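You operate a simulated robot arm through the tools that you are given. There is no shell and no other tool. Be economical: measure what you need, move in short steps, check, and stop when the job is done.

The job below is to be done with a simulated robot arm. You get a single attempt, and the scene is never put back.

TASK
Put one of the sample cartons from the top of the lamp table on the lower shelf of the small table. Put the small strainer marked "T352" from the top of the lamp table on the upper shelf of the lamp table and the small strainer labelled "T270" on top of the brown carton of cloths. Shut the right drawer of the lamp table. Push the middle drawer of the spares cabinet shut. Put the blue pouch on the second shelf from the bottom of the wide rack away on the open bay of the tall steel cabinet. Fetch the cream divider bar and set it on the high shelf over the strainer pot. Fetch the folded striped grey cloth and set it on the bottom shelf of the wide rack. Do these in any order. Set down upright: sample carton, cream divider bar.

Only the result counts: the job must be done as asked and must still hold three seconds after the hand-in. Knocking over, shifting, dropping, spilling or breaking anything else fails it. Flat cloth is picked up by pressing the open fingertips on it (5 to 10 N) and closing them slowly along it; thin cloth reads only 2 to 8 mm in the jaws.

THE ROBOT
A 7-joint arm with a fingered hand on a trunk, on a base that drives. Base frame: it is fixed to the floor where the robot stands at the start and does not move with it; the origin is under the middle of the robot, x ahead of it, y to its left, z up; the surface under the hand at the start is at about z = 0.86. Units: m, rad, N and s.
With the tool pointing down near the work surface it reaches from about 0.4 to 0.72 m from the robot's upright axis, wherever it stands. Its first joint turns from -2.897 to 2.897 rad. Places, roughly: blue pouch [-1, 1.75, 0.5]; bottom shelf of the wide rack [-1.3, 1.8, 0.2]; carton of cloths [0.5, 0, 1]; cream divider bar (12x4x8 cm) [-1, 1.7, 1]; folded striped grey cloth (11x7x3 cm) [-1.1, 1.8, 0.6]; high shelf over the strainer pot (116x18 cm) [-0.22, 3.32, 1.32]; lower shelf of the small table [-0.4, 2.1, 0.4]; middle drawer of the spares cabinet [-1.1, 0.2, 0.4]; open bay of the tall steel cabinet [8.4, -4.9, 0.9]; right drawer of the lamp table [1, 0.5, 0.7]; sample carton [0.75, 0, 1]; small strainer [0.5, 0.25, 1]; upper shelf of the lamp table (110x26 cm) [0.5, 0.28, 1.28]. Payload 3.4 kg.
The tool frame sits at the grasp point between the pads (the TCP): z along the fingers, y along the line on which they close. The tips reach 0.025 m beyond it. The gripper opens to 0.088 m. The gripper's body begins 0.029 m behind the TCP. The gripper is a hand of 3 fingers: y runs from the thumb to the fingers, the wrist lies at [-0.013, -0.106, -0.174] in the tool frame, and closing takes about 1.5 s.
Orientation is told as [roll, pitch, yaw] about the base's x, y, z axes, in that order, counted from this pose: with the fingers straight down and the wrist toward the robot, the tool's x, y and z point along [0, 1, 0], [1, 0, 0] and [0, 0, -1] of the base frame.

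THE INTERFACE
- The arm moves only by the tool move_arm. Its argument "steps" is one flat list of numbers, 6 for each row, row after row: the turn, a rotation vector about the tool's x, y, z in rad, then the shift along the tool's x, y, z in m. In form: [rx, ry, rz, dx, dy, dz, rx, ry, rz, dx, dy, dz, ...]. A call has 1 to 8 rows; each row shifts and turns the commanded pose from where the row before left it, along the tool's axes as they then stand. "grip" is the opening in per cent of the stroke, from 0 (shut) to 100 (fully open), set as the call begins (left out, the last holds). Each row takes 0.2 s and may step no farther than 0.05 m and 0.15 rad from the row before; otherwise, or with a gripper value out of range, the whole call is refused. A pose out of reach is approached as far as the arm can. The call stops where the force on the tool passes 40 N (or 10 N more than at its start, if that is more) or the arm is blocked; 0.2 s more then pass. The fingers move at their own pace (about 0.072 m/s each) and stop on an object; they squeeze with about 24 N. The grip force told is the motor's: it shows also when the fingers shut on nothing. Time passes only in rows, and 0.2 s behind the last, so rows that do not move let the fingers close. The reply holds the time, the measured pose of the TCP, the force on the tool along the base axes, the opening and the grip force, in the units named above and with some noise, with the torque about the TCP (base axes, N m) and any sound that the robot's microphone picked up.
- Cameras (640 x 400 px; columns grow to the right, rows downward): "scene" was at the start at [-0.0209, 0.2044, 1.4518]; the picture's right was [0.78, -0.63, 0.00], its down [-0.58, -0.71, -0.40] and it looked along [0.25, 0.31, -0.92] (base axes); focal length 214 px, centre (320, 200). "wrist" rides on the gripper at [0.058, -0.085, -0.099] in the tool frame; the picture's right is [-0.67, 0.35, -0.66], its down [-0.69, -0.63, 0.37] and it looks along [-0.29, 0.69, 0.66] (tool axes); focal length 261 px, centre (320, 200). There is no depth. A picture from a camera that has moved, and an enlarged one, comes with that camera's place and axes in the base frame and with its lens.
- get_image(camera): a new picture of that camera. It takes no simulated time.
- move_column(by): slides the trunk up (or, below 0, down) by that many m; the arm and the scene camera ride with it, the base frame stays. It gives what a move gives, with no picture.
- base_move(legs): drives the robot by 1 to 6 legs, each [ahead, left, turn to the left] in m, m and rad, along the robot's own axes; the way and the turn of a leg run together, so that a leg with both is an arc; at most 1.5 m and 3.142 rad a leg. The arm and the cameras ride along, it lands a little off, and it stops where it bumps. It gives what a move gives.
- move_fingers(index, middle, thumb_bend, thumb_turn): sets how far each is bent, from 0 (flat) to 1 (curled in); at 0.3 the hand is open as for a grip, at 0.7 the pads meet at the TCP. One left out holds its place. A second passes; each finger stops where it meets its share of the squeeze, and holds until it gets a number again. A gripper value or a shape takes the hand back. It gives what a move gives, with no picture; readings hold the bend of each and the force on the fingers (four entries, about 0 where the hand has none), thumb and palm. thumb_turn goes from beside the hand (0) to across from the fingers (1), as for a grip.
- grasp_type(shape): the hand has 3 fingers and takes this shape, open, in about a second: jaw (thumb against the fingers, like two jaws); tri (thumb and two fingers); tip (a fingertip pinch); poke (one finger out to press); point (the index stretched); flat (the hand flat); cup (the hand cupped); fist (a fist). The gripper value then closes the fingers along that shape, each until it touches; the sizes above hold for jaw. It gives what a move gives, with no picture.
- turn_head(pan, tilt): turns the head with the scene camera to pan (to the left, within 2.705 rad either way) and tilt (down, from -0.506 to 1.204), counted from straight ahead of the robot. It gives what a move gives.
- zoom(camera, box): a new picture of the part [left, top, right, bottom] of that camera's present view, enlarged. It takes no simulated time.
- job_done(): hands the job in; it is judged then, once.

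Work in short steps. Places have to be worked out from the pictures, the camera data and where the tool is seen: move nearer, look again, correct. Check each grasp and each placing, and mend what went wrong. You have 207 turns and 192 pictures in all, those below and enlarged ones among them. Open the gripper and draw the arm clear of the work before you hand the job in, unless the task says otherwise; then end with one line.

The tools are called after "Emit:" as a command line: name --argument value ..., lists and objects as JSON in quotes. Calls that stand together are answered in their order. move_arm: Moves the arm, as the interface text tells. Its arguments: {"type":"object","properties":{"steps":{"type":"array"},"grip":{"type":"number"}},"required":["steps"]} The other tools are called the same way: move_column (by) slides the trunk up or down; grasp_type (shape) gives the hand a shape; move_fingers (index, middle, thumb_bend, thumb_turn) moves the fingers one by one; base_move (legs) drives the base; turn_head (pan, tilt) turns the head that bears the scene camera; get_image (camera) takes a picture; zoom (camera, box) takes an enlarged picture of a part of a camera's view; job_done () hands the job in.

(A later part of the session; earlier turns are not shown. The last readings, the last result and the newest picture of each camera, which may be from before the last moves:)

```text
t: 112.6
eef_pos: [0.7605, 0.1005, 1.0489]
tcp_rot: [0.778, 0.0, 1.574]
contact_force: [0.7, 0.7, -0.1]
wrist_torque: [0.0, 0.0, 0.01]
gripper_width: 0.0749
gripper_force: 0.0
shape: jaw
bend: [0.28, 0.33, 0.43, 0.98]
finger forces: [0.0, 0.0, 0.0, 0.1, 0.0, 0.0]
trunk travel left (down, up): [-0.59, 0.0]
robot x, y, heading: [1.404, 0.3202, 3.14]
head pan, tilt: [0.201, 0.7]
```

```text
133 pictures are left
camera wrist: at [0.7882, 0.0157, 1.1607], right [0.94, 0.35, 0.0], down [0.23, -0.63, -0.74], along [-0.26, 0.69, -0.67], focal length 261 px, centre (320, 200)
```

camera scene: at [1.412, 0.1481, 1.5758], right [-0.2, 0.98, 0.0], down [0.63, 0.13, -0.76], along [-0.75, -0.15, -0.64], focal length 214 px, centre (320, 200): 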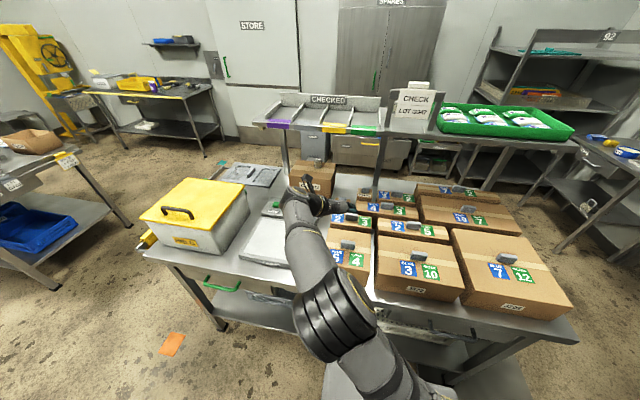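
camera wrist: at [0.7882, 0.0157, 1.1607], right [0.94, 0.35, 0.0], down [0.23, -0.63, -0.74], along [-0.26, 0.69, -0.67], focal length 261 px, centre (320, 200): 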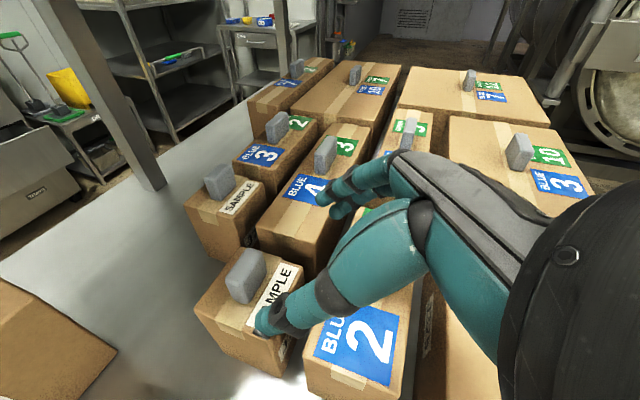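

Triangulated handle top centre ≈ (0.703, 0.096, 1.005). I continue along the fingers.

Emit:
move_arm --steps '[0, 0, 0, 0, -0.004, 0.03, 0, 0, 0, 0, 0, 0.02]'

Emit:
get_image --camera "wrist"

```text
t: 113.2
eef_pos: [0.738, 0.1074, 1.0127]
tcp_rot: [0.778, 0.002, 1.57]
contact_force: [-0.6, -0.5, -0.3]
wrist_torque: [0.01, -0.02, -0.04]
gripper_width: 0.0752
gripper_force: 0.1
shape: jaw
bend: [0.28, 0.33, 0.43, 0.98]
finger forces: [0.0, 0.0, 0.0, 0.0, 0.1, 0.0]
out of reach, approached as far as the arm can: row 2
trunk travel left (down, up): [-0.59, 0.0]
robot x, y, heading: [1.4042, 0.3216, 3.141]
head pan, tilt: [0.201, 0.7]
```

```text
132 pictures are left
camera wrist: at [0.7666, 0.0228, 1.1241], right [0.94, 0.35, 0.0], down [0.23, -0.63, -0.74], along [-0.26, 0.69, -0.67], focal length 261 px, centre (320, 200)
```

wrist: 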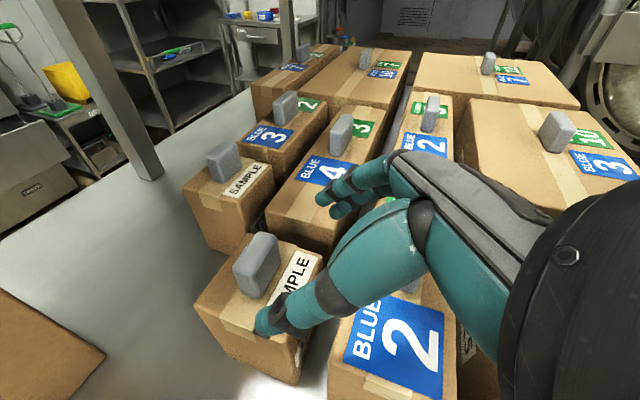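

Out of reach because of the lateral offset. I retreat up, shift the base left 0.14 and compensate with the arm.

Emit:
move_arm --steps '[0, 0, 0, 0, 0, -0.05]'

Emit:
base_move --legs '[[0, 0.14, 0]]'

Emit:
move_arm --steps '[0, 0, 0, 0, 0.045, 0, 0, 0, 0, 0, 0.045, 0, 0, 0, 0, 0, 0.045, 0]'

```text
t: 113.6
eef_pos: [0.7723, 0.1078, 1.0488]
tcp_rot: [0.778, 0.001, 1.571]
contact_force: [0.2, -0.1, 0.9]
wrist_torque: [0.01, 0.0, -0.02]
gripper_width: 0.0751
gripper_force: 0.0
shape: jaw
bend: [0.28, 0.33, 0.43, 0.98]
finger forces: [0.0, 0.0, 0.0, 0.0, 0.0, 0.1]
trunk travel left (down, up): [-0.59, 0.0]
robot x, y, heading: [1.4043, 0.3205, 3.138]
head pan, tilt: [0.201, 0.7]
```

```text
t: 114.9
eef_pos: [0.7722, -0.0336, 1.0468]
tcp_rot: [0.779, 0.0, 1.571]
contact_force: [0.0, -0.2, 0.8]
wrist_torque: [-0.03, 0.0, -0.01]
gripper_width: 0.0751
gripper_force: 0.0
shape: jaw
bend: [0.28, 0.33, 0.43, 0.98]
finger forces: [0.0, 0.0, 0.0, 0.0, 0.1, 0.1]
trunk travel left (down, up): [-0.59, 0.0]
robot x, y, heading: [1.4028, 0.1801, -3.142]
head pan, tilt: [0.201, 0.7]
```

```text
t: 115.7
eef_pos: [0.7716, 0.1046, 1.047]
tcp_rot: [0.779, 0.001, 1.574]
contact_force: [0.3, -0.7, 0.4]
wrist_torque: [0.05, 0.03, 0.02]
gripper_width: 0.0749
gripper_force: 0.1
shape: jaw
bend: [0.28, 0.33, 0.43, 0.98]
finger forces: [0.0, 0.0, 0.1, 0.0, 0.0, 0.0]
trunk travel left (down, up): [-0.59, 0.0]
robot x, y, heading: [1.4039, 0.1825, -3.136]
head pan, tilt: [0.201, 0.7]
```

Emit:
move_arm --steps '[0, 0, 0, 0.0103, -0.0075, 0, 0, 0, 0, 0, 0, 0.04, 0, 0, 0, 0, 0, 0.022]'

Emit:
get_image --camera "wrist"

```text
t: 116.5
eef_pos: [0.7203, 0.0944, 1.0105]
tcp_rot: [0.779, 0.002, 1.573]
contact_force: [0.5, -0.2, -0.3]
wrist_torque: [-0.01, 0.0, -0.01]
gripper_width: 0.075
gripper_force: 0.0
shape: jaw
bend: [0.28, 0.33, 0.43, 0.98]
finger forces: [0.0, 0.0, 0.0, 0.0, 0.1, 0.0]
trunk travel left (down, up): [-0.59, 0.0]
robot x, y, heading: [1.4043, 0.1841, -3.146]
head pan, tilt: [0.201, 0.7]
```

```text
131 pictures are left
camera wrist: at [0.7481, 0.0105, 1.1219], right [0.94, 0.35, 0.0], down [0.23, -0.63, -0.74], along [-0.26, 0.69, -0.67], focal length 261 px, centre (320, 200)
```

wrist: 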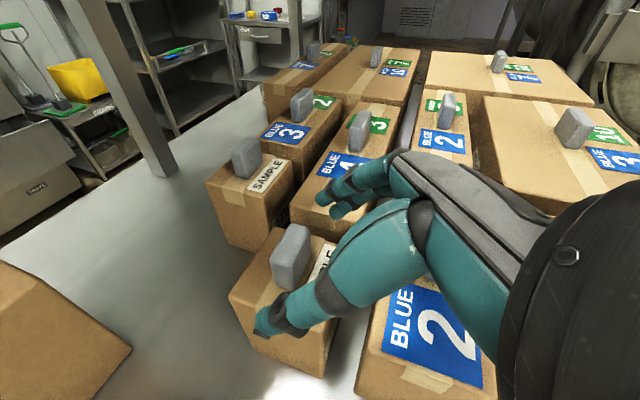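

Emit:
move_arm --steps '[0, 0, 0, 0, -0.002, 0.014, 0, 0, 0, 0, 0, 0.012]'

Emit:
zoom --camera "wrist" --box '[200, 150, 440, 350]'

```text
t: 117.1
eef_pos: [0.701, 0.0934, 0.9924]
tcp_rot: [0.778, 0.002, 1.574]
contact_force: [-0.4, -0.4, -0.4]
wrist_torque: [-0.02, 0.04, 0.03]
gripper_width: 0.075
gripper_force: 0.1
shape: jaw
bend: [0.28, 0.33, 0.43, 0.98]
finger forces: [0.0, 0.0, 0.0, 0.0, 0.1, 0.0]
trunk travel left (down, up): [-0.59, 0.0]
robot x, y, heading: [1.4047, 0.1804, -3.141]
head pan, tilt: [0.201, 0.7]
```

```text
2.00 times, centred on (320, 250) of wrist
camera zoom: at [0.7306, 0.0078, 1.1038], right [0.94, 0.35, 0.0], down [0.23, -0.63, -0.74], along [-0.26, 0.69, -0.67], focal length 521 px, centre (320, 100)
```

zoom: 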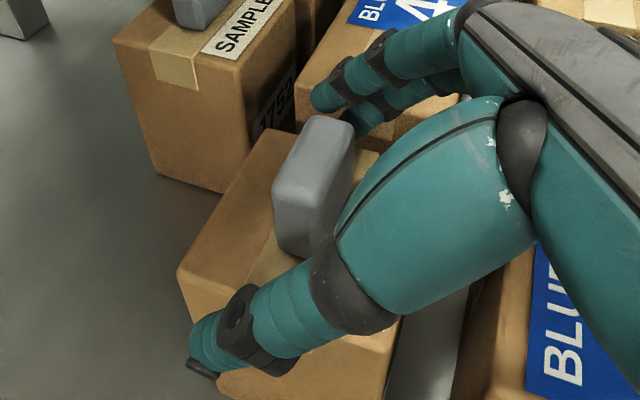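

Handle lies between thumb and fingers. I close and check the grip.

Emit:
move_arm --steps '[0, 0, 0, 0, 0, 0, 0, 0, 0, 0, 0, 0, 0, 0, 0, 0, 0, 0, 0, 0, 0, 0, 0, 0, 0, 0, 0, 0, 0, 0, 0, 0, 0, 0, 0, 0, 0, 0, 0, 0, 0, 0]' --grip 0

Emit:
zoom --camera "wrist" --box '[200, 150, 440, 350]'

```text
t: 118.7
eef_pos: [0.7027, 0.0928, 0.9917]
tcp_rot: [0.779, 0.003, 1.573]
contact_force: [1.0, 0.4, 0.3]
wrist_torque: [-0.04, -0.03, 0.02]
gripper_width: 0.0284
gripper_force: 23.9
shape: jaw
bend: [0.74, 0.51, 0.74, 1.0]
finger forces: [11.4, 8.3, 0.0, 0.0, 21.6, 0.1]
trunk travel left (down, up): [-0.59, 0.0]
robot x, y, heading: [1.4044, 0.1824, -3.143]
head pan, tilt: [0.201, 0.7]
```

```text
2.00 times, centred on (320, 250) of wrist
camera zoom: at [0.7308, 0.0078, 1.1038], right [0.94, 0.35, 0.0], down [0.23, -0.63, -0.74], along [-0.26, 0.69, -0.67], focal length 521 px, centre (320, 100)
```

zoom: 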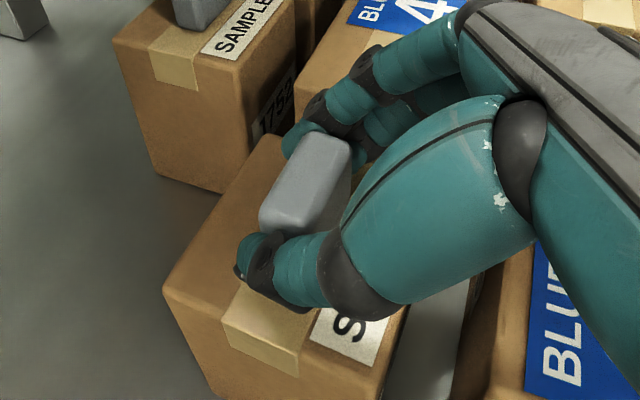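

Gripped at 28 mm. I lift straight up about 0.17 in steps.

Emit:
move_arm --steps '[0, 0, 0, 0.014, 0, -0.014, 0, 0, 0, 0.025, 0, -0.025, 0, 0, 0, 0.025, 0, -0.025, 0, 0, 0, 0.03, 0, -0.03, 0, 0, 0, 0.03, 0, -0.03]'

Emit:
get_image --camera "wrist"

Emit:
get_image --camera "scene"

```text
t: 119.9
eef_pos: [0.7011, 0.0941, 1.1664]
tcp_rot: [0.779, 0.002, 1.574]
contact_force: [-0.1, 0.3, -1.3]
wrist_torque: [-0.05, -0.06, -0.03]
gripper_width: 0.0259
gripper_force: 24.1
shape: jaw
bend: [0.76, 0.49, 0.78, 1.0]
finger forces: [6.8, 13.8, 0.0, 0.1, 17.2, 0.1]
trunk travel left (down, up): [-0.59, 0.0]
robot x, y, heading: [1.4048, 0.1833, -3.141]
head pan, tilt: [0.201, 0.7]
```

```text
128 pictures are left
camera wrist: at [0.7296, 0.0094, 1.2794], right [0.94, 0.35, 0.0], down [0.23, -0.63, -0.74], along [-0.26, 0.69, -0.67], focal length 261 px, centre (320, 200)
```

wrist: 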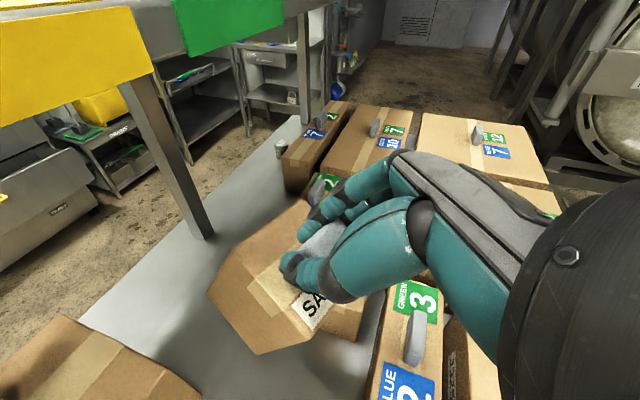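

```text
127 pictures are left
camera scene: at [1.3823, 0.009, 1.5758], right [-0.2, 0.98, 0.0], down [0.63, 0.13, -0.76], along [-0.75, -0.15, -0.64], focal length 214 px, centre (320, 200)
```

scene: 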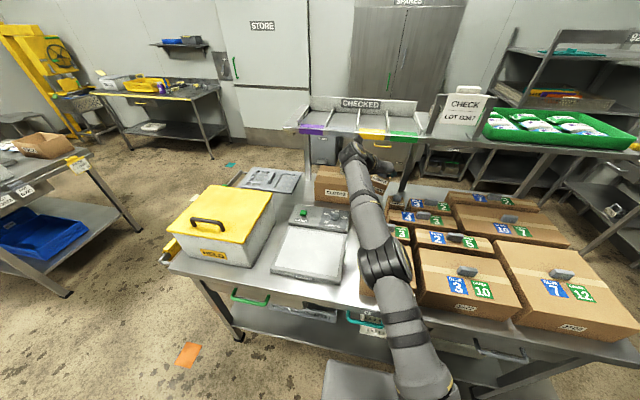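

The carton appears to have pivoted a bit in the grip; I zoom to judge how much.

Emit:
zoom --camera "wrist" --box '[180, 160, 420, 360]'

```text
2.00 times, centred on (300, 260) of wrist
camera zoom: at [0.7296, 0.0094, 1.2794], right [0.94, 0.35, 0.0], down [0.23, -0.63, -0.74], along [-0.26, 0.69, -0.67], focal length 521 px, centre (360, 80)
```

zoom: 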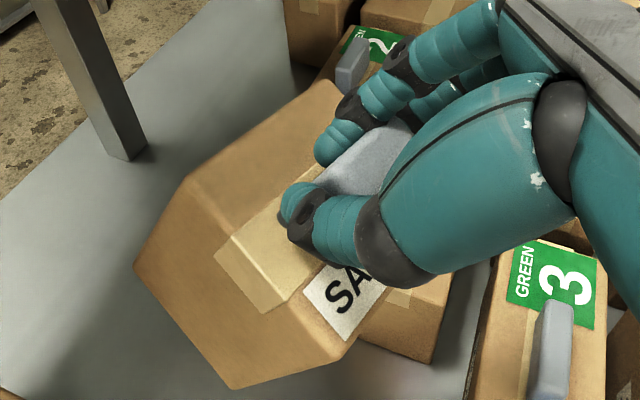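

The carton pivoted about 35° on the handle. I'll set it on the flat light panel (open on this side) and regrasp it by its body, which suits the shelf better. First back off and shift left over the panel.

Emit:
base_move --legs '[[-0.17, 0, 0], [0, 0.19, 0]]'

Emit:
move_arm --steps '[0, -0.13, 0, 0, 0, 0, 0, -0.13, 0, 0, 0, 0, 0, -0.13, 0, 0, 0, 0, 0, -0.13, 0, 0, 0, 0]'

Emit:
get_image --camera "wrist"

Emit:
get_image --camera "scene"

```text
t: 122.5
eef_pos: [0.8721, -0.0976, 1.1679]
tcp_rot: [0.779, 0.002, 1.574]
contact_force: [0.3, 0.3, -1.6]
wrist_torque: [0.02, -0.05, 0.02]
gripper_width: 0.0257
gripper_force: 23.8
shape: jaw
bend: [0.76, 0.49, 0.78, 1.0]
finger forces: [7.0, 13.6, 0.0, 0.0, 17.3, 0.0]
trunk travel left (down, up): [-0.59, 0.0]
robot x, y, heading: [1.5756, -0.0066, -3.137]
head pan, tilt: [0.201, 0.7]
```

```text
t: 123.5
eef_pos: [0.9735, -0.0737, 1.1391]
tcp_rot: [0.262, -0.007, 1.577]
contact_force: [-0.6, 0.2, -0.4]
wrist_torque: [-0.01, -0.04, 0.0]
gripper_width: 0.0259
gripper_force: 24.2
shape: jaw
bend: [0.76, 0.49, 0.78, 1.0]
finger forces: [5.9, 13.6, 0.1, 0.0, 16.9, 0.1]
out of reach, approached as far as the arm can: row 1, 2, 3, 4
trunk travel left (down, up): [-0.59, 0.0]
robot x, y, heading: [1.5781, -0.0031, -3.143]
head pan, tilt: [0.201, 0.7]
```

```text
125 pictures are left
camera wrist: at [0.9433, -0.1596, 1.2497], right [0.81, 0.35, 0.46], down [0.57, -0.62, -0.53], along [0.1, 0.7, -0.71], focal length 261 px, centre (320, 200)
```

wrist: 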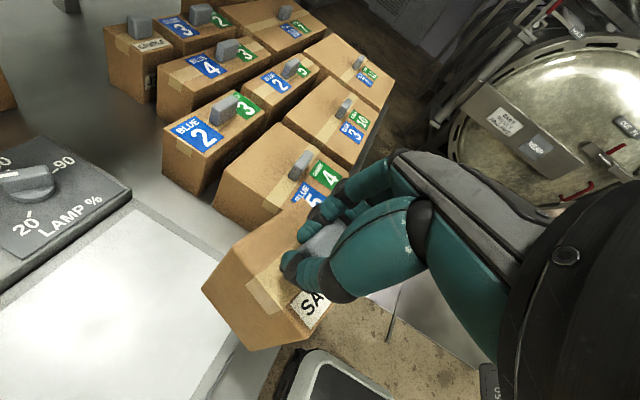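

```text
124 pictures are left
camera scene: at [1.5548, -0.1805, 1.5758], right [-0.2, 0.98, 0.0], down [0.63, 0.13, -0.76], along [-0.75, -0.15, -0.64], focal length 214 px, centre (320, 200)
```

scene: 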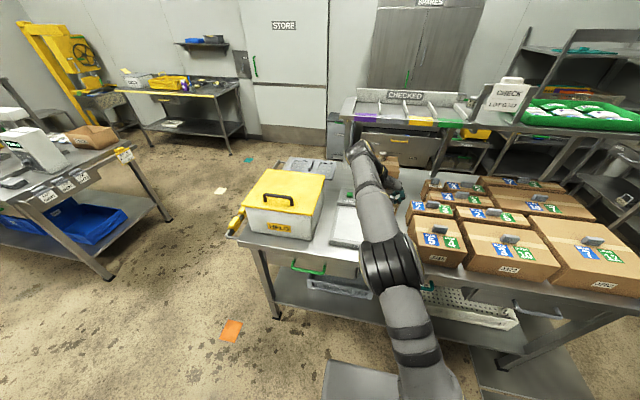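

The carton turns with the hand and is now nearly upright (slightly over). I correct by +0.1 rad, come down some and center over the light panel.

Emit:
move_arm --steps '[0, 0.1, 0, 0, 0, 0.03, 0, 0, 0, 0, 0, 0.03]'

Emit:
base_move --legs '[[0.06, 0.06, 0]]'

Emit:
get_image --camera "wrist"

Emit:
get_image --camera "scene"

```text
t: 124.1
eef_pos: [0.9551, -0.073, 1.0822]
tcp_rot: [0.358, 0.001, 1.575]
contact_force: [-0.5, 0.1, -0.5]
wrist_torque: [0.02, 0.02, -0.02]
gripper_width: 0.0255
gripper_force: 24.2
shape: jaw
bend: [0.76, 0.48, 0.78, 1.0]
finger forces: [5.8, 13.6, 0.1, 0.0, 16.7, 0.1]
trunk travel left (down, up): [-0.59, 0.0]
robot x, y, heading: [1.5726, -0.0051, -3.143]
head pan, tilt: [0.201, 0.7]
```

```text
t: 125.2
eef_pos: [0.8934, -0.1343, 1.0817]
tcp_rot: [0.359, 0.002, 1.574]
contact_force: [-0.5, 0.4, -1.6]
wrist_torque: [-0.02, -0.03, 0.0]
gripper_width: 0.0258
gripper_force: 24.2
shape: jaw
bend: [0.76, 0.48, 0.78, 1.0]
finger forces: [5.9, 13.5, 0.0, 0.1, 16.7, 0.1]
trunk travel left (down, up): [-0.59, 0.0]
robot x, y, heading: [1.5158, -0.0677, -3.138]
head pan, tilt: [0.201, 0.7]
```

```text
123 pictures are left
camera wrist: at [0.8744, -0.2182, 1.1952], right [0.86, 0.35, 0.38], down [0.52, -0.63, -0.58], along [0.03, 0.69, -0.72], focal length 261 px, centre (320, 200)
```

wrist: 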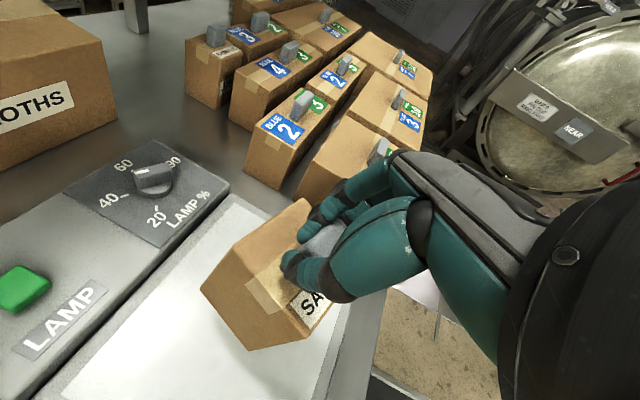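

```text
122 pictures are left
camera scene: at [1.4934, -0.2409, 1.5756], right [-0.2, 0.98, 0.0], down [0.63, 0.13, -0.76], along [-0.75, -0.15, -0.64], focal length 214 px, centre (320, 200)
```

scene: 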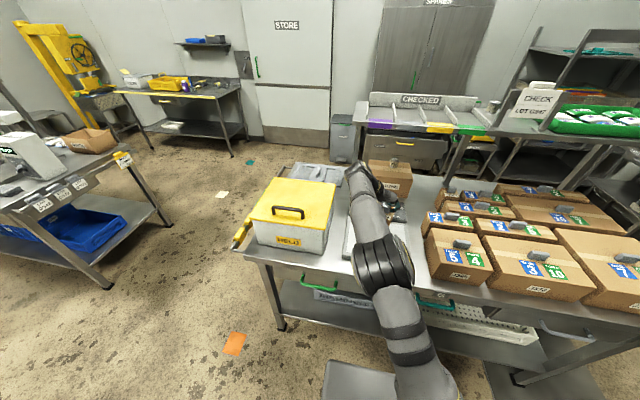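

Slight correction (−0.05 rad), then lower to contact with the panel (expected TCP z≈1.035).

Emit:
move_arm --steps '[0, -0.05, 0, 0, 0, 0.01, 0, 0, 0, -0.003, 0, 0.01, 0, 0, 0, -0.003, 0, 0.01]'

Emit:
get_image --camera "wrist"

Emit:
move_arm --steps '[0, 0, 0, -0.001, 0, 0.005, 0, 0, 0, -0.001, 0, 0.005]'

```text
t: 126.0
eef_pos: [0.8975, -0.1306, 1.0506]
tcp_rot: [0.313, -0.003, 1.578]
contact_force: [0.5, 1.2, -1.4]
wrist_torque: [-0.04, 0.0, 0.01]
gripper_width: 0.0258
gripper_force: 24.2
shape: jaw
bend: [0.76, 0.48, 0.78, 1.0]
finger forces: [5.8, 13.6, 0.1, 0.0, 16.7, 0.0]
out of reach, approached as far as the arm can: row 1
trunk travel left (down, up): [-0.59, 0.0]
robot x, y, heading: [1.5154, -0.0656, -3.139]
head pan, tilt: [0.201, 0.7]
```

```text
121 pictures are left
camera wrist: at [0.8728, -0.2166, 1.1642], right [0.84, 0.35, 0.42], down [0.54, -0.62, -0.56], along [0.06, 0.7, -0.71], focal length 261 px, centre (320, 200)
```

wrist: 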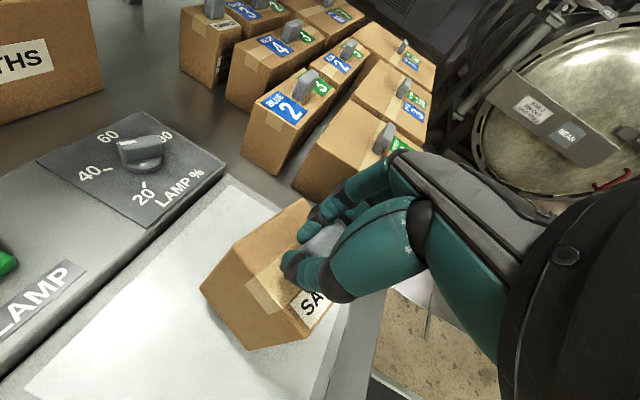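

```text
t: 126.6
eef_pos: [0.8977, -0.13, 1.0411]
tcp_rot: [0.314, -0.005, 1.574]
contact_force: [0.1, 0.3, -0.5]
wrist_torque: [0.01, -0.01, 0.0]
gripper_width: 0.0256
gripper_force: 24.1
shape: jaw
bend: [0.76, 0.48, 0.78, 1.0]
finger forces: [5.8, 13.6, 0.0, 0.0, 16.7, 0.1]
out of reach, approached as far as the arm can: row 2
trunk travel left (down, up): [-0.59, 0.0]
robot x, y, heading: [1.5148, -0.069, -3.144]
head pan, tilt: [0.201, 0.7]
```

I use the column to lower, in small steps.

Emit:
move_column --by -0.01

Emit:
move_column --by -0.006

Emit:
get_image --camera "wrist"

```text
t: 127.2
eef_pos: [0.8974, -0.1305, 1.0315]
tcp_rot: [0.313, -0.006, 1.577]
contact_force: [0.2, 0.6, -0.6]
wrist_torque: [0.01, 0.0, 0.02]
gripper_width: 0.0255
gripper_force: 24.0
shape: jaw
bend: [0.76, 0.48, 0.78, 1.0]
finger forces: [5.8, 13.7, 0.0, 0.1, 16.7, 0.0]
trunk travel left (down, up): [-0.58, 0.01]
robot x, y, heading: [1.5144, -0.0641, -3.138]
head pan, tilt: [0.201, 0.7]
```

```text
t: 127.7
eef_pos: [0.8976, -0.1317, 1.0267]
tcp_rot: [0.316, -0.004, 1.576]
contact_force: [-1.8, -0.5, 5.4]
wrist_torque: [0.03, 0.02, 0.04]
gripper_width: 0.026
gripper_force: 24.6
shape: jaw
bend: [0.76, 0.48, 0.78, 1.0]
finger forces: [7.8, 13.5, 0.0, 0.0, 18.0, 0.0]
trunk travel left (down, up): [-0.574, 0.016]
robot x, y, heading: [1.5185, -0.0688, -3.142]
head pan, tilt: [0.201, 0.7]
```

```text
120 pictures are left
camera wrist: at [0.8738, -0.216, 1.1395], right [0.84, 0.35, 0.42], down [0.54, -0.62, -0.56], along [0.06, 0.7, -0.71], focal length 261 px, centre (320, 200)
```

wrist: 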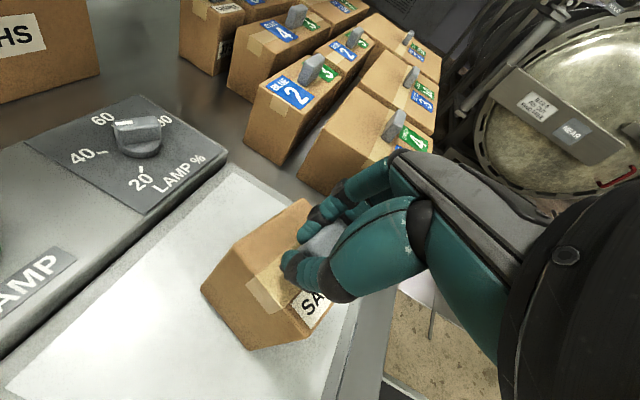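

Touching the panel. I release.

Emit:
move_column --by -0.002

Emit:
move_arm --steps '[0, 0, 0, 0, 0, 0, 0, 0, 0, 0, 0, 0, 0, 0, 0, 0, 0, 0, 0, 0, 0, 0, 0, 0, 0, 0, 0, 0, 0, 0]' --grip 90

Emit:
move_column --by 0.018

Emit:
get_image --camera "wrist"

```text
t: 128.2
eef_pos: [0.8971, -0.1298, 1.025]
tcp_rot: [0.317, -0.004, 1.579]
contact_force: [-3.6, -3.5, 14.4]
wrist_torque: [0.08, 0.12, 0.08]
gripper_width: 0.026
gripper_force: 23.6
shape: jaw
bend: [0.76, 0.48, 0.78, 0.99]
finger forces: [11.1, 14.0, 0.1, 0.0, 20.2, 0.0]
trunk travel left (down, up): [-0.572, 0.018]
robot x, y, heading: [1.517, -0.0651, -3.143]
head pan, tilt: [0.201, 0.7]
```

```text
t: 129.4
eef_pos: [0.8968, -0.1303, 1.0231]
tcp_rot: [0.314, -0.004, 1.577]
contact_force: [0.3, 0.0, 0.1]
wrist_torque: [-0.02, 0.01, 0.03]
gripper_width: 0.0791
gripper_force: 0.0
shape: jaw
bend: [0.29, 0.32, 0.34, 0.98]
finger forces: [0.0, 0.0, 0.0, 0.1, 0.0, 0.0]
trunk travel left (down, up): [-0.572, 0.018]
robot x, y, heading: [1.513, -0.0658, -3.137]
head pan, tilt: [0.201, 0.7]
```

```text
t: 130.1
eef_pos: [0.8977, -0.1303, 1.0427]
tcp_rot: [0.311, -0.002, 1.575]
contact_force: [-0.2, -0.6, 0.6]
wrist_torque: [-0.02, -0.02, -0.01]
gripper_width: 0.0786
gripper_force: 0.1
shape: jaw
bend: [0.29, 0.32, 0.34, 0.98]
finger forces: [0.0, 0.0, 0.0, 0.0, 0.0, 0.0]
trunk travel left (down, up): [-0.59, 0.0]
robot x, y, heading: [1.515, -0.0682, -3.14]
head pan, tilt: [0.201, 0.7]
```

```text
119 pictures are left
camera wrist: at [0.8736, -0.2159, 1.1545], right [0.84, 0.35, 0.42], down [0.54, -0.62, -0.56], along [0.06, 0.7, -0.71], focal length 261 px, centre (320, 200)
```

wrist: 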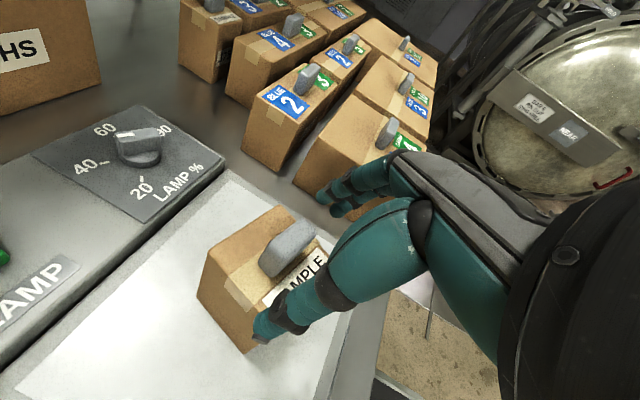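

It stands on the panel. I back off and tilt the fingers up toward horizontal for a body grip.

Emit:
base_move --legs '[[-0.22, 0, 0]]'

Emit:
move_column --by -0.1

Emit:
move_arm --steps '[0, 0.135, 0, 0, 0, 0, 0, 0.135, 0, 0, 0, 0, 0, 0.135, 0, 0, 0, 0, 0, 0.135, 0, 0, 0, 0, 0, 0.135, 0, 0, 0, 0, 0, 0.135, 0, 0, 0, 0, 0, 0.135, 0, 0, 0, 0]' --grip 100

Emit:
get_image --camera "wrist"

Emit:
get_image --camera "scene"

```text
t: 131.8
eef_pos: [1.1168, -0.1313, 1.0425]
tcp_rot: [0.312, -0.004, 1.577]
contact_force: [1.5, -0.6, 0.5]
wrist_torque: [0.01, 0.01, -0.02]
gripper_width: 0.0792
gripper_force: 0.1
shape: jaw
bend: [0.29, 0.32, 0.34, 0.98]
finger forces: [0.1, 0.0, 0.0, 0.0, 0.0, 0.1]
trunk travel left (down, up): [-0.59, 0.0]
robot x, y, heading: [1.7331, -0.0668, -3.14]
head pan, tilt: [0.201, 0.7]
```

```text
t: 133.1
eef_pos: [1.1162, -0.13, 0.9419]
tcp_rot: [0.314, -0.003, 1.579]
contact_force: [-0.3, -0.7, -0.6]
wrist_torque: [-0.01, 0.03, -0.01]
gripper_width: 0.0794
gripper_force: 0.1
shape: jaw
bend: [0.29, 0.32, 0.34, 0.98]
finger forces: [0.1, 0.0, 0.0, 0.1, 0.0, 0.0]
trunk travel left (down, up): [-0.49, 0.1]
robot x, y, heading: [1.7303, -0.0651, -3.139]
head pan, tilt: [0.201, 0.7]
```

```text
t: 134.7
eef_pos: [1.1157, -0.1318, 0.9426]
tcp_rot: [1.256, -0.005, 1.579]
contact_force: [-0.1, -0.1, -0.1]
wrist_torque: [-0.01, 0.02, 0.01]
gripper_width: 0.0876
gripper_force: 0.1
shape: jaw
bend: [0.3, 0.3, 0.3, 0.98]
finger forces: [0.1, 0.0, 0.0, 0.0, 0.1, 0.0]
trunk travel left (down, up): [-0.49, 0.1]
robot x, y, heading: [1.7348, -0.0665, -3.135]
head pan, tilt: [0.201, 0.7]
```

```text
118 pictures are left
camera wrist: at [1.1939, -0.216, 1.028], right [0.83, 0.36, -0.43], down [-0.13, -0.63, -0.77], along [-0.55, 0.69, -0.47], focal length 261 px, centre (320, 200)
```

wrist: 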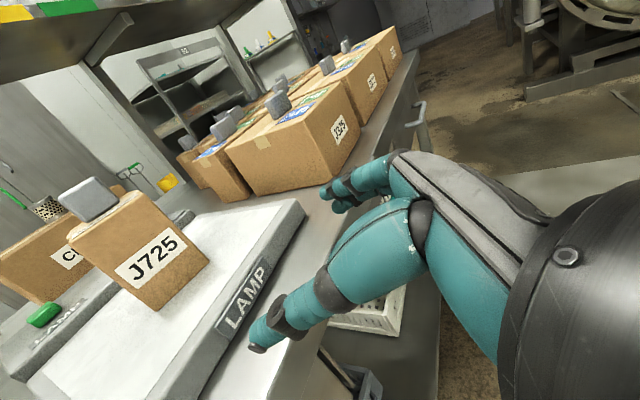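

```text
117 pictures are left
camera scene: at [1.7135, -0.2394, 1.4758], right [-0.2, 0.98, 0.0], down [0.63, 0.13, -0.76], along [-0.75, -0.15, -0.64], focal length 214 px, centre (320, 200)
```

scene: 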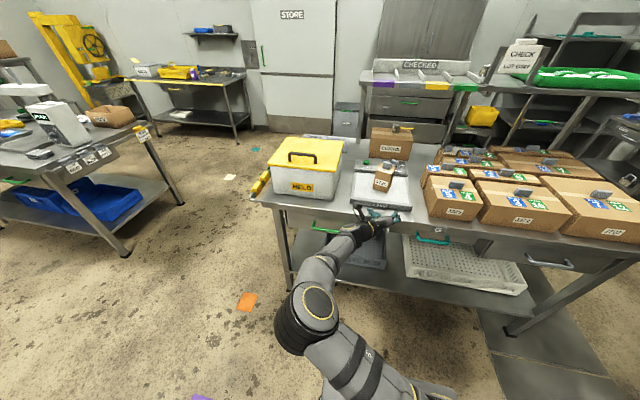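

J725 stands yawed about 20°; its near face centre is ≈(0.913, −0.135). I yaw the hand by −0.35 rad, shift left, and approach along that direction.

Emit:
move_arm --steps '[-0.111, 0, 0.036, 0, -0.024, 0, -0.111, 0, 0.036, 0, -0.024, 0, -0.111, 0, 0.036, 0, -0.0245, 0]'

Emit:
base_move --legs '[[0.1, -0.036, 0]]'

Emit:
get_image --camera "wrist"

```text
t: 135.5
eef_pos: [1.11, -0.2024, 0.942]
tcp_rot: [1.256, -0.004, 1.225]
contact_force: [0.2, -0.6, 0.0]
wrist_torque: [-0.02, 0.02, -0.02]
gripper_width: 0.0877
gripper_force: 0.2
shape: jaw
bend: [0.3, 0.3, 0.3, 0.98]
finger forces: [0.0, 0.0, 0.2, 0.0, 0.0, 0.0]
trunk travel left (down, up): [-0.49, 0.1]
robot x, y, heading: [1.7329, -0.062, -3.14]
head pan, tilt: [0.201, 0.7]
```

```text
t: 136.7
eef_pos: [1.0081, -0.1665, 0.9412]
tcp_rot: [1.257, -0.003, 1.225]
contact_force: [0.2, -0.1, -0.1]
wrist_torque: [0.03, -0.01, -0.01]
gripper_width: 0.0874
gripper_force: 0.2
shape: jaw
bend: [0.3, 0.3, 0.3, 0.98]
finger forces: [0.0, 0.0, 0.0, 0.0, 0.0, 0.0]
trunk travel left (down, up): [-0.49, 0.1]
robot x, y, heading: [1.6339, -0.0282, -3.137]
head pan, tilt: [0.201, 0.7]
```

```text
116 pictures are left
camera wrist: at [1.0512, -0.2727, 1.0274], right [0.9, 0.05, -0.43], down [-0.34, -0.54, -0.77], along [-0.27, 0.84, -0.47], focal length 261 px, centre (320, 200)
```

wrist: 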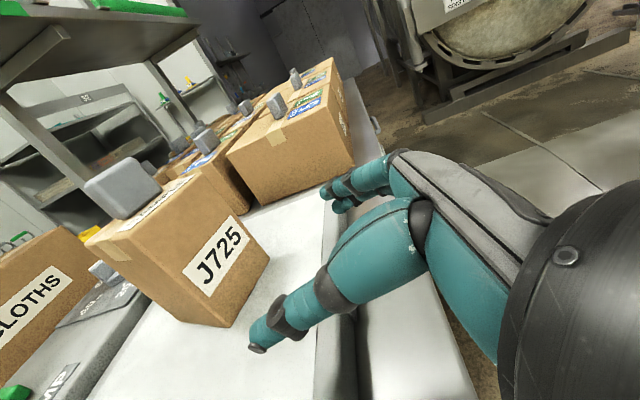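

Aligned laterally. I advance in, then check before closing.

Emit:
move_arm --steps '[0, 0, 0, 0.0121, 0, 0.0371, 0, 0, 0, 0.0121, 0, 0.0371]'

Emit:
get_image --camera "wrist"

```text
t: 137.3
eef_pos: [0.9411, -0.137, 0.9422]
tcp_rot: [1.258, -0.003, 1.227]
contact_force: [0.2, 0.4, 0.5]
wrist_torque: [-0.02, 0.0, -0.02]
gripper_width: 0.0878
gripper_force: 0.0
shape: jaw
bend: [0.3, 0.3, 0.3, 0.98]
finger forces: [0.1, 0.0, 0.0, 0.0, 0.0, 0.1]
out of reach, approached as far as the arm can: row 2
trunk travel left (down, up): [-0.49, 0.1]
robot x, y, heading: [1.6327, -0.0272, -3.135]
head pan, tilt: [0.201, 0.7]
```

```text
115 pictures are left
camera wrist: at [0.9842, -0.2433, 1.0285], right [0.9, 0.05, -0.43], down [-0.34, -0.54, -0.77], along [-0.28, 0.84, -0.47], focal length 261 px, centre (320, 200)
```

wrist: 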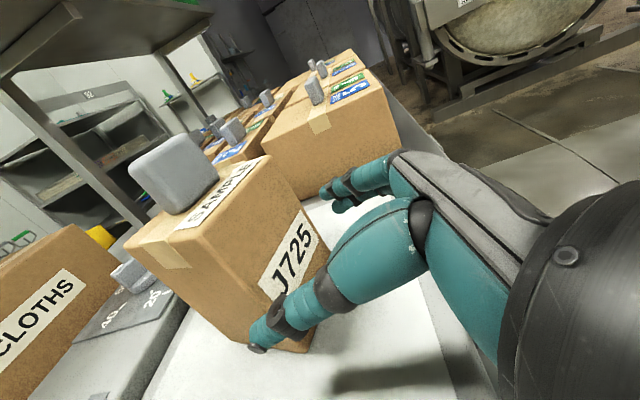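

Centred within 5 mm. I finish the approach with the base.

Emit:
base_move --legs '[[0.042, -0.01, 0]]'

Emit:
get_image --camera "wrist"

```text
t: 138.2
eef_pos: [0.8992, -0.128, 0.9425]
tcp_rot: [1.258, -0.003, 1.231]
contact_force: [0.5, 0.0, 0.2]
wrist_torque: [0.0, 0.0, 0.04]
gripper_width: 0.088
gripper_force: 0.0
shape: jaw
bend: [0.3, 0.3, 0.3, 0.98]
finger forces: [0.1, 0.0, 0.1, 0.0, 0.4, 0.0]
trunk travel left (down, up): [-0.49, 0.1]
robot x, y, heading: [1.5877, -0.0172, -3.142]
head pan, tilt: [0.201, 0.7]
```

```text
114 pictures are left
camera wrist: at [0.9426, -0.2341, 1.0286], right [0.9, 0.05, -0.43], down [-0.34, -0.55, -0.77], along [-0.28, 0.84, -0.47], focal length 261 px, centre (320, 200)
```

wrist: 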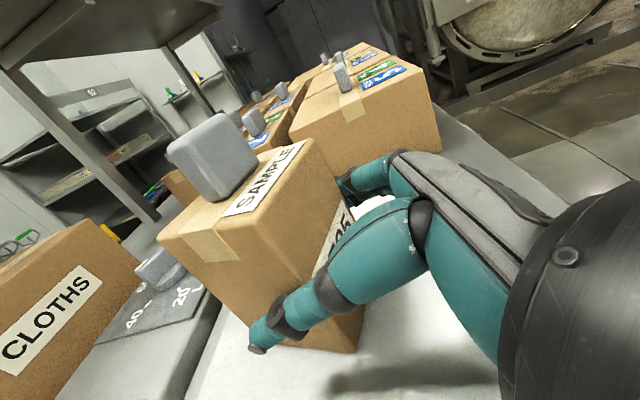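

Thumb and fingers are on both sides of the carton. I close.

Emit:
move_arm --steps '[0, 0, 0, 0, 0, 0, 0, 0, 0, 0, 0, 0, 0, 0, 0, 0, 0, 0, 0, 0, 0, 0, 0, 0, 0, 0, 0, 0, 0, 0, 0, 0, 0, 0, 0, 0]' --grip 0

Emit:
move_column --by 0.03

Emit:
get_image --camera "wrist"

```text
t: 139.6
eef_pos: [0.8983, -0.1279, 0.9427]
tcp_rot: [1.258, -0.006, 1.23]
contact_force: [0.5, 0.1, -0.4]
wrist_torque: [0.04, -0.02, -0.07]
gripper_width: 0.0688
gripper_force: 24.1
shape: jaw
bend: [0.27, 0.37, 0.4, 0.98]
finger forces: [20.0, 9.4, 0.0, 0.0, 29.8, 0.1]
trunk travel left (down, up): [-0.49, 0.1]
robot x, y, heading: [1.59, -0.0211, -3.135]
head pan, tilt: [0.201, 0.7]
```

```text
t: 140.3
eef_pos: [0.899, -0.128, 0.9712]
tcp_rot: [1.26, -0.004, 1.23]
contact_force: [-1.2, 0.5, -2.0]
wrist_torque: [-0.05, 0.0, -0.03]
gripper_width: 0.0686
gripper_force: 24.0
shape: jaw
bend: [0.27, 0.37, 0.4, 0.98]
finger forces: [20.0, 9.3, 0.0, 0.0, 29.9, 0.0]
trunk travel left (down, up): [-0.52, 0.07]
robot x, y, heading: [1.5917, -0.0218, -3.137]
head pan, tilt: [0.201, 0.7]
```

```text
113 pictures are left
camera wrist: at [0.9426, -0.2342, 1.0586], right [0.9, 0.05, -0.43], down [-0.34, -0.55, -0.77], along [-0.28, 0.84, -0.47], focal length 261 px, centre (320, 200)
```

wrist: 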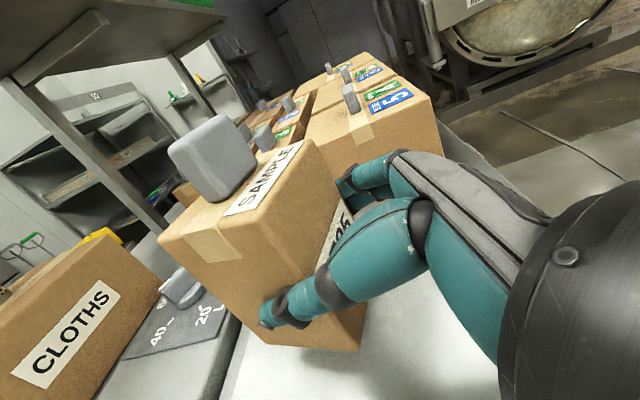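

Firm body grip with no pivot. I back away from the table and look toward the small table for a route.

Emit:
move_column --by 0.06

Emit:
base_move --legs '[[-0.25, 0, 0]]'

Emit:
turn_head --pan -0.9 --tilt 0.5

Emit:
get_image --camera "scene"

```text
t: 141.3
eef_pos: [0.8991, -0.1269, 1.0333]
tcp_rot: [1.258, -0.003, 1.23]
contact_force: [-0.3, -0.6, -1.3]
wrist_torque: [0.01, -0.03, -0.02]
gripper_width: 0.0684
gripper_force: 23.7
shape: jaw
bend: [0.27, 0.37, 0.4, 0.98]
finger forces: [20.0, 9.4, 0.1, 0.0, 29.9, 0.0]
trunk travel left (down, up): [-0.58, 0.01]
robot x, y, heading: [1.5946, -0.018, -3.136]
head pan, tilt: [0.201, 0.7]
```

```text
t: 143.2
eef_pos: [1.151, -0.1264, 1.0325]
tcp_rot: [1.26, -0.003, 1.228]
contact_force: [0.6, -0.4, -0.8]
wrist_torque: [0.0, -0.05, -0.02]
gripper_width: 0.0687
gripper_force: 24.5
shape: jaw
bend: [0.27, 0.37, 0.4, 0.98]
finger forces: [20.0, 9.3, 0.1, 0.0, 29.9, 0.0]
trunk travel left (down, up): [-0.58, 0.01]
robot x, y, heading: [1.8427, -0.0205, -3.137]
head pan, tilt: [0.201, 0.7]
```

```text
t: 144.5
eef_pos: [1.1512, -0.1262, 1.0328]
tcp_rot: [1.258, -0.004, 1.229]
contact_force: [0.3, -0.4, -0.1]
wrist_torque: [-0.03, 0.01, 0.04]
gripper_width: 0.0687
gripper_force: 23.5
shape: jaw
bend: [0.27, 0.37, 0.4, 0.98]
finger forces: [20.1, 9.4, 0.1, 0.0, 29.9, 0.0]
trunk travel left (down, up): [-0.58, 0.01]
robot x, y, heading: [1.8414, -0.0214, -3.138]
head pan, tilt: [-0.901, 0.499]
```

```text
112 pictures are left
camera scene: at [1.8491, -0.1046, 1.5835], right [0.78, 0.62, 0.0], down [0.3, -0.37, -0.88], along [-0.55, 0.69, -0.48], focal length 214 px, centre (320, 200)
```

scene: 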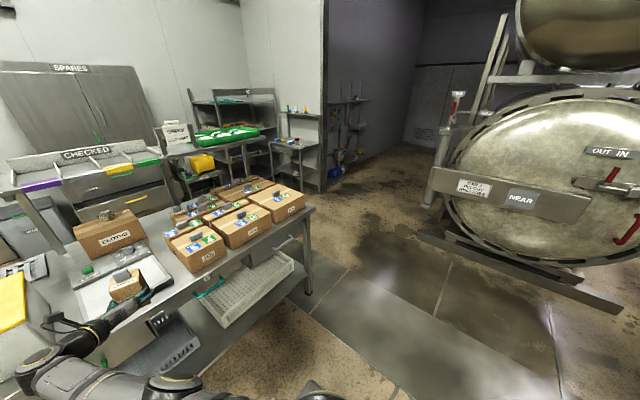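

The aisle at y≈1.4 is clear. I drive right to y≈1.38 and then along −x, stopping short of the small table to look.

Emit:
base_move --legs '[[0, -1.38, 0], [1.3, 0, 0]]'

Emit:
turn_head --pan -0.5 --tilt 0.6

Emit:
get_image --camera "scene"

```text
t: 157.5
eef_pos: [-0.1532, 1.2597, 1.0322]
tcp_rot: [1.258, -0.003, 1.224]
contact_force: [-0.6, -0.4, -1.5]
wrist_torque: [0.0, -0.02, 0.02]
gripper_width: 0.0685
gripper_force: 24.1
shape: jaw
bend: [0.27, 0.37, 0.4, 0.98]
finger forces: [20.0, 9.2, 0.1, 0.0, 29.9, 0.0]
trunk travel left (down, up): [-0.58, 0.01]
robot x, y, heading: [0.537, 1.3672, 3.137]
head pan, tilt: [-0.901, 0.499]
```

```text
t: 158.4
eef_pos: [-0.1541, 1.261, 1.0325]
tcp_rot: [1.26, -0.001, 1.222]
contact_force: [0.1, -0.1, -1.2]
wrist_torque: [-0.01, -0.06, 0.03]
gripper_width: 0.0686
gripper_force: 24.2
shape: jaw
bend: [0.27, 0.37, 0.4, 0.98]
finger forces: [19.9, 9.3, 0.0, 0.0, 29.9, 0.1]
trunk travel left (down, up): [-0.58, 0.01]
robot x, y, heading: [0.5424, 1.365, 3.137]
head pan, tilt: [-0.499, 0.6]
```

```text
111 pictures are left
camera scene: at [0.5229, 1.2503, 1.5744], right [0.48, 0.88, 0.0], down [0.49, -0.27, -0.83], along [-0.72, 0.4, -0.56], focal length 214 px, centre (320, 200)
```

scene: 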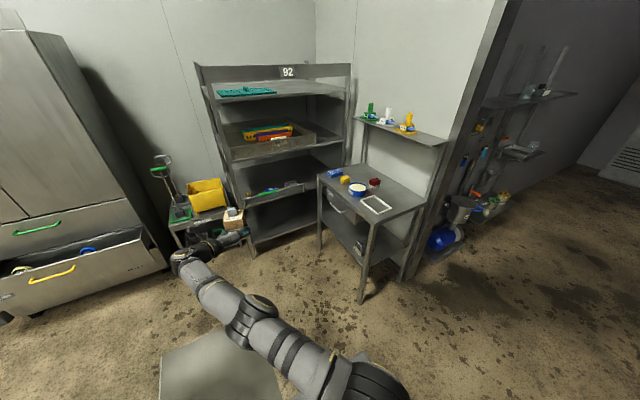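

The small table's front edge is at y≈1.97, x −0.78…−0.12. I drive forward, turn to face +y, slide left (hand passes above the table top), then back up to give room.

Emit:
base_move --legs '[[0.45, 0.05, 0], [0, 0, -1.567], [-0.15, 0.5, 0], [-0.27, 0, 0]]'

Emit:
turn_head --pan 0.0 --tilt 0.6

Emit:
get_image --camera "scene"

```text
t: 169.1
eef_pos: [-0.5143, 1.5949, 1.0316]
tcp_rot: [1.258, -0.004, -0.359]
contact_force: [0.2, -0.5, -0.5]
wrist_torque: [-0.03, 0.0, -0.02]
gripper_width: 0.0685
gripper_force: 24.2
shape: jaw
bend: [0.27, 0.37, 0.4, 0.98]
finger forces: [19.2, 9.1, 0.1, 0.0, 28.8, 0.0]
trunk travel left (down, up): [-0.58, 0.01]
robot x, y, heading: [-0.4183, 0.9018, 1.558]
head pan, tilt: [-0.499, 0.6]
```

```text
t: 170.1
eef_pos: [-0.514, 1.5953, 1.0328]
tcp_rot: [1.257, -0.003, -0.359]
contact_force: [0.3, 0.1, -1.2]
wrist_torque: [0.0, 0.03, 0.0]
gripper_width: 0.0684
gripper_force: 24.3
shape: jaw
bend: [0.27, 0.37, 0.4, 0.98]
finger forces: [19.2, 9.1, 0.0, 0.0, 29.0, 0.0]
trunk travel left (down, up): [-0.58, 0.01]
robot x, y, heading: [-0.4203, 0.9026, 1.561]
head pan, tilt: [0.0, 0.6]
```

```text
110 pictures are left
camera scene: at [-0.5741, 0.9335, 1.5744], right [1.0, -0.02, 0.0], down [-0.01, -0.56, -0.82], along [0.01, 0.82, -0.57], focal length 214 px, centre (320, 200)
```

scene: 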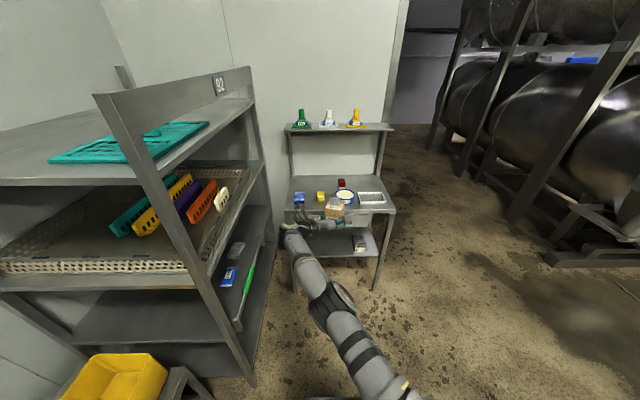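

Good view of the table, rack and divider bars. Zoom on the small table's lower shelf.

Emit:
zoom --camera "scene" --box '[260, 160, 420, 300]'

Emit:
get_image --camera "wrist"

```text
2.86 times, centred on (340, 230) of scene
camera zoom: at [-0.5741, 0.9335, 1.5744], right [1.0, -0.02, 0.0], down [-0.01, -0.56, -0.82], along [0.01, 0.82, -0.57], focal length 613 px, centre (263, 114)
```

zoom: 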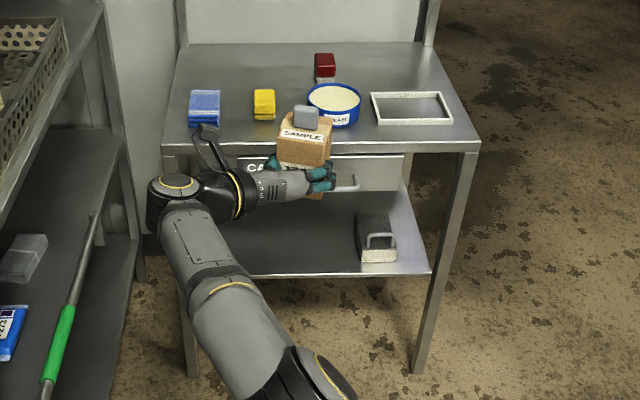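

```text
108 pictures are left
camera wrist: at [-0.6212, 1.554, 1.1186], right [0.04, -0.9, -0.43], down [-0.54, 0.35, -0.77], along [0.84, 0.26, -0.47], focal length 261 px, centre (320, 200)
```

wrist: 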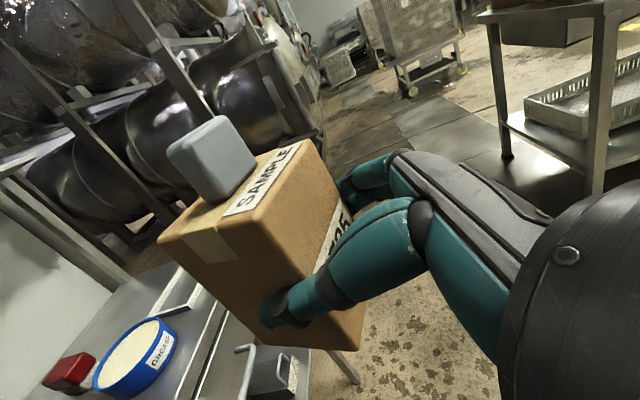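

Lower shelf at z≈0.4, free for x −0.7…−0.35; a grey item at x≈−0.27. I lower the trunk by 0.5 and check.

Emit:
move_column --by -0.5

Emit:
base_move --legs '[[0.2, -0.055, 0]]'

Emit:
get_image --camera "scene"

Emit:
get_image --camera "wrist"

```text
refused: -0.5 is not a number from -0.4 to 0.4
```

```text
t: 171.7
eef_pos: [-0.4569, 1.7967, 1.0331]
tcp_rot: [1.256, -0.005, -0.356]
contact_force: [-0.2, 0.4, -1.1]
wrist_torque: [-0.05, 0.01, 0.01]
gripper_width: 0.0685
gripper_force: 23.9
shape: jaw
bend: [0.27, 0.37, 0.4, 0.98]
finger forces: [19.3, 9.2, 0.0, 0.0, 28.9, 0.1]
trunk travel left (down, up): [-0.58, 0.01]
robot x, y, heading: [-0.3627, 1.1036, 1.552]
head pan, tilt: [0.0, 0.6]
```

```text
107 pictures are left
camera scene: at [-0.5162, 1.1352, 1.5744], right [1.0, -0.01, 0.0], down [-0.01, -0.57, -0.82], along [0.01, 0.82, -0.57], focal length 214 px, centre (320, 200)
```

scene: 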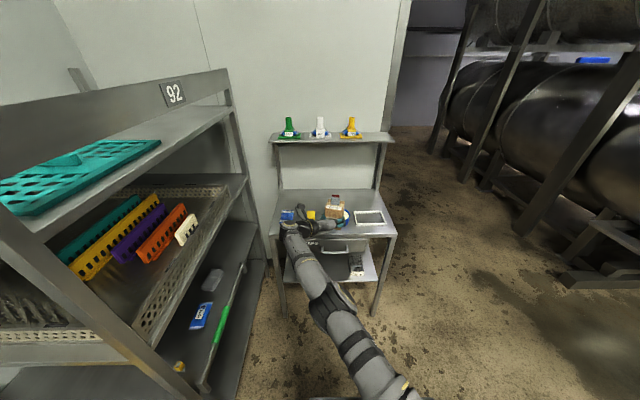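

```text
106 pictures are left
camera wrist: at [-0.5639, 1.7554, 1.1183], right [0.04, -0.9, -0.43], down [-0.54, 0.35, -0.77], along [0.84, 0.26, -0.47], focal length 261 px, centre (320, 200)
```

wrist: 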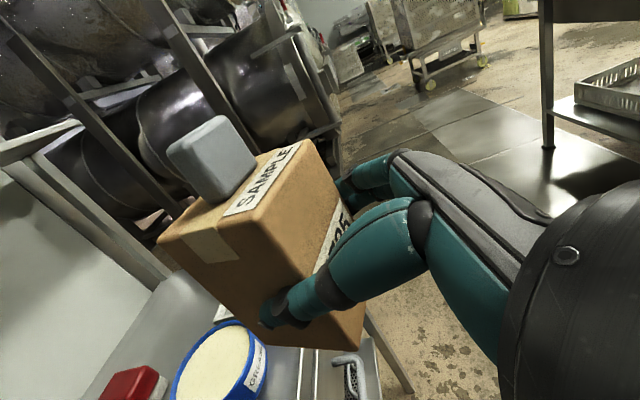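

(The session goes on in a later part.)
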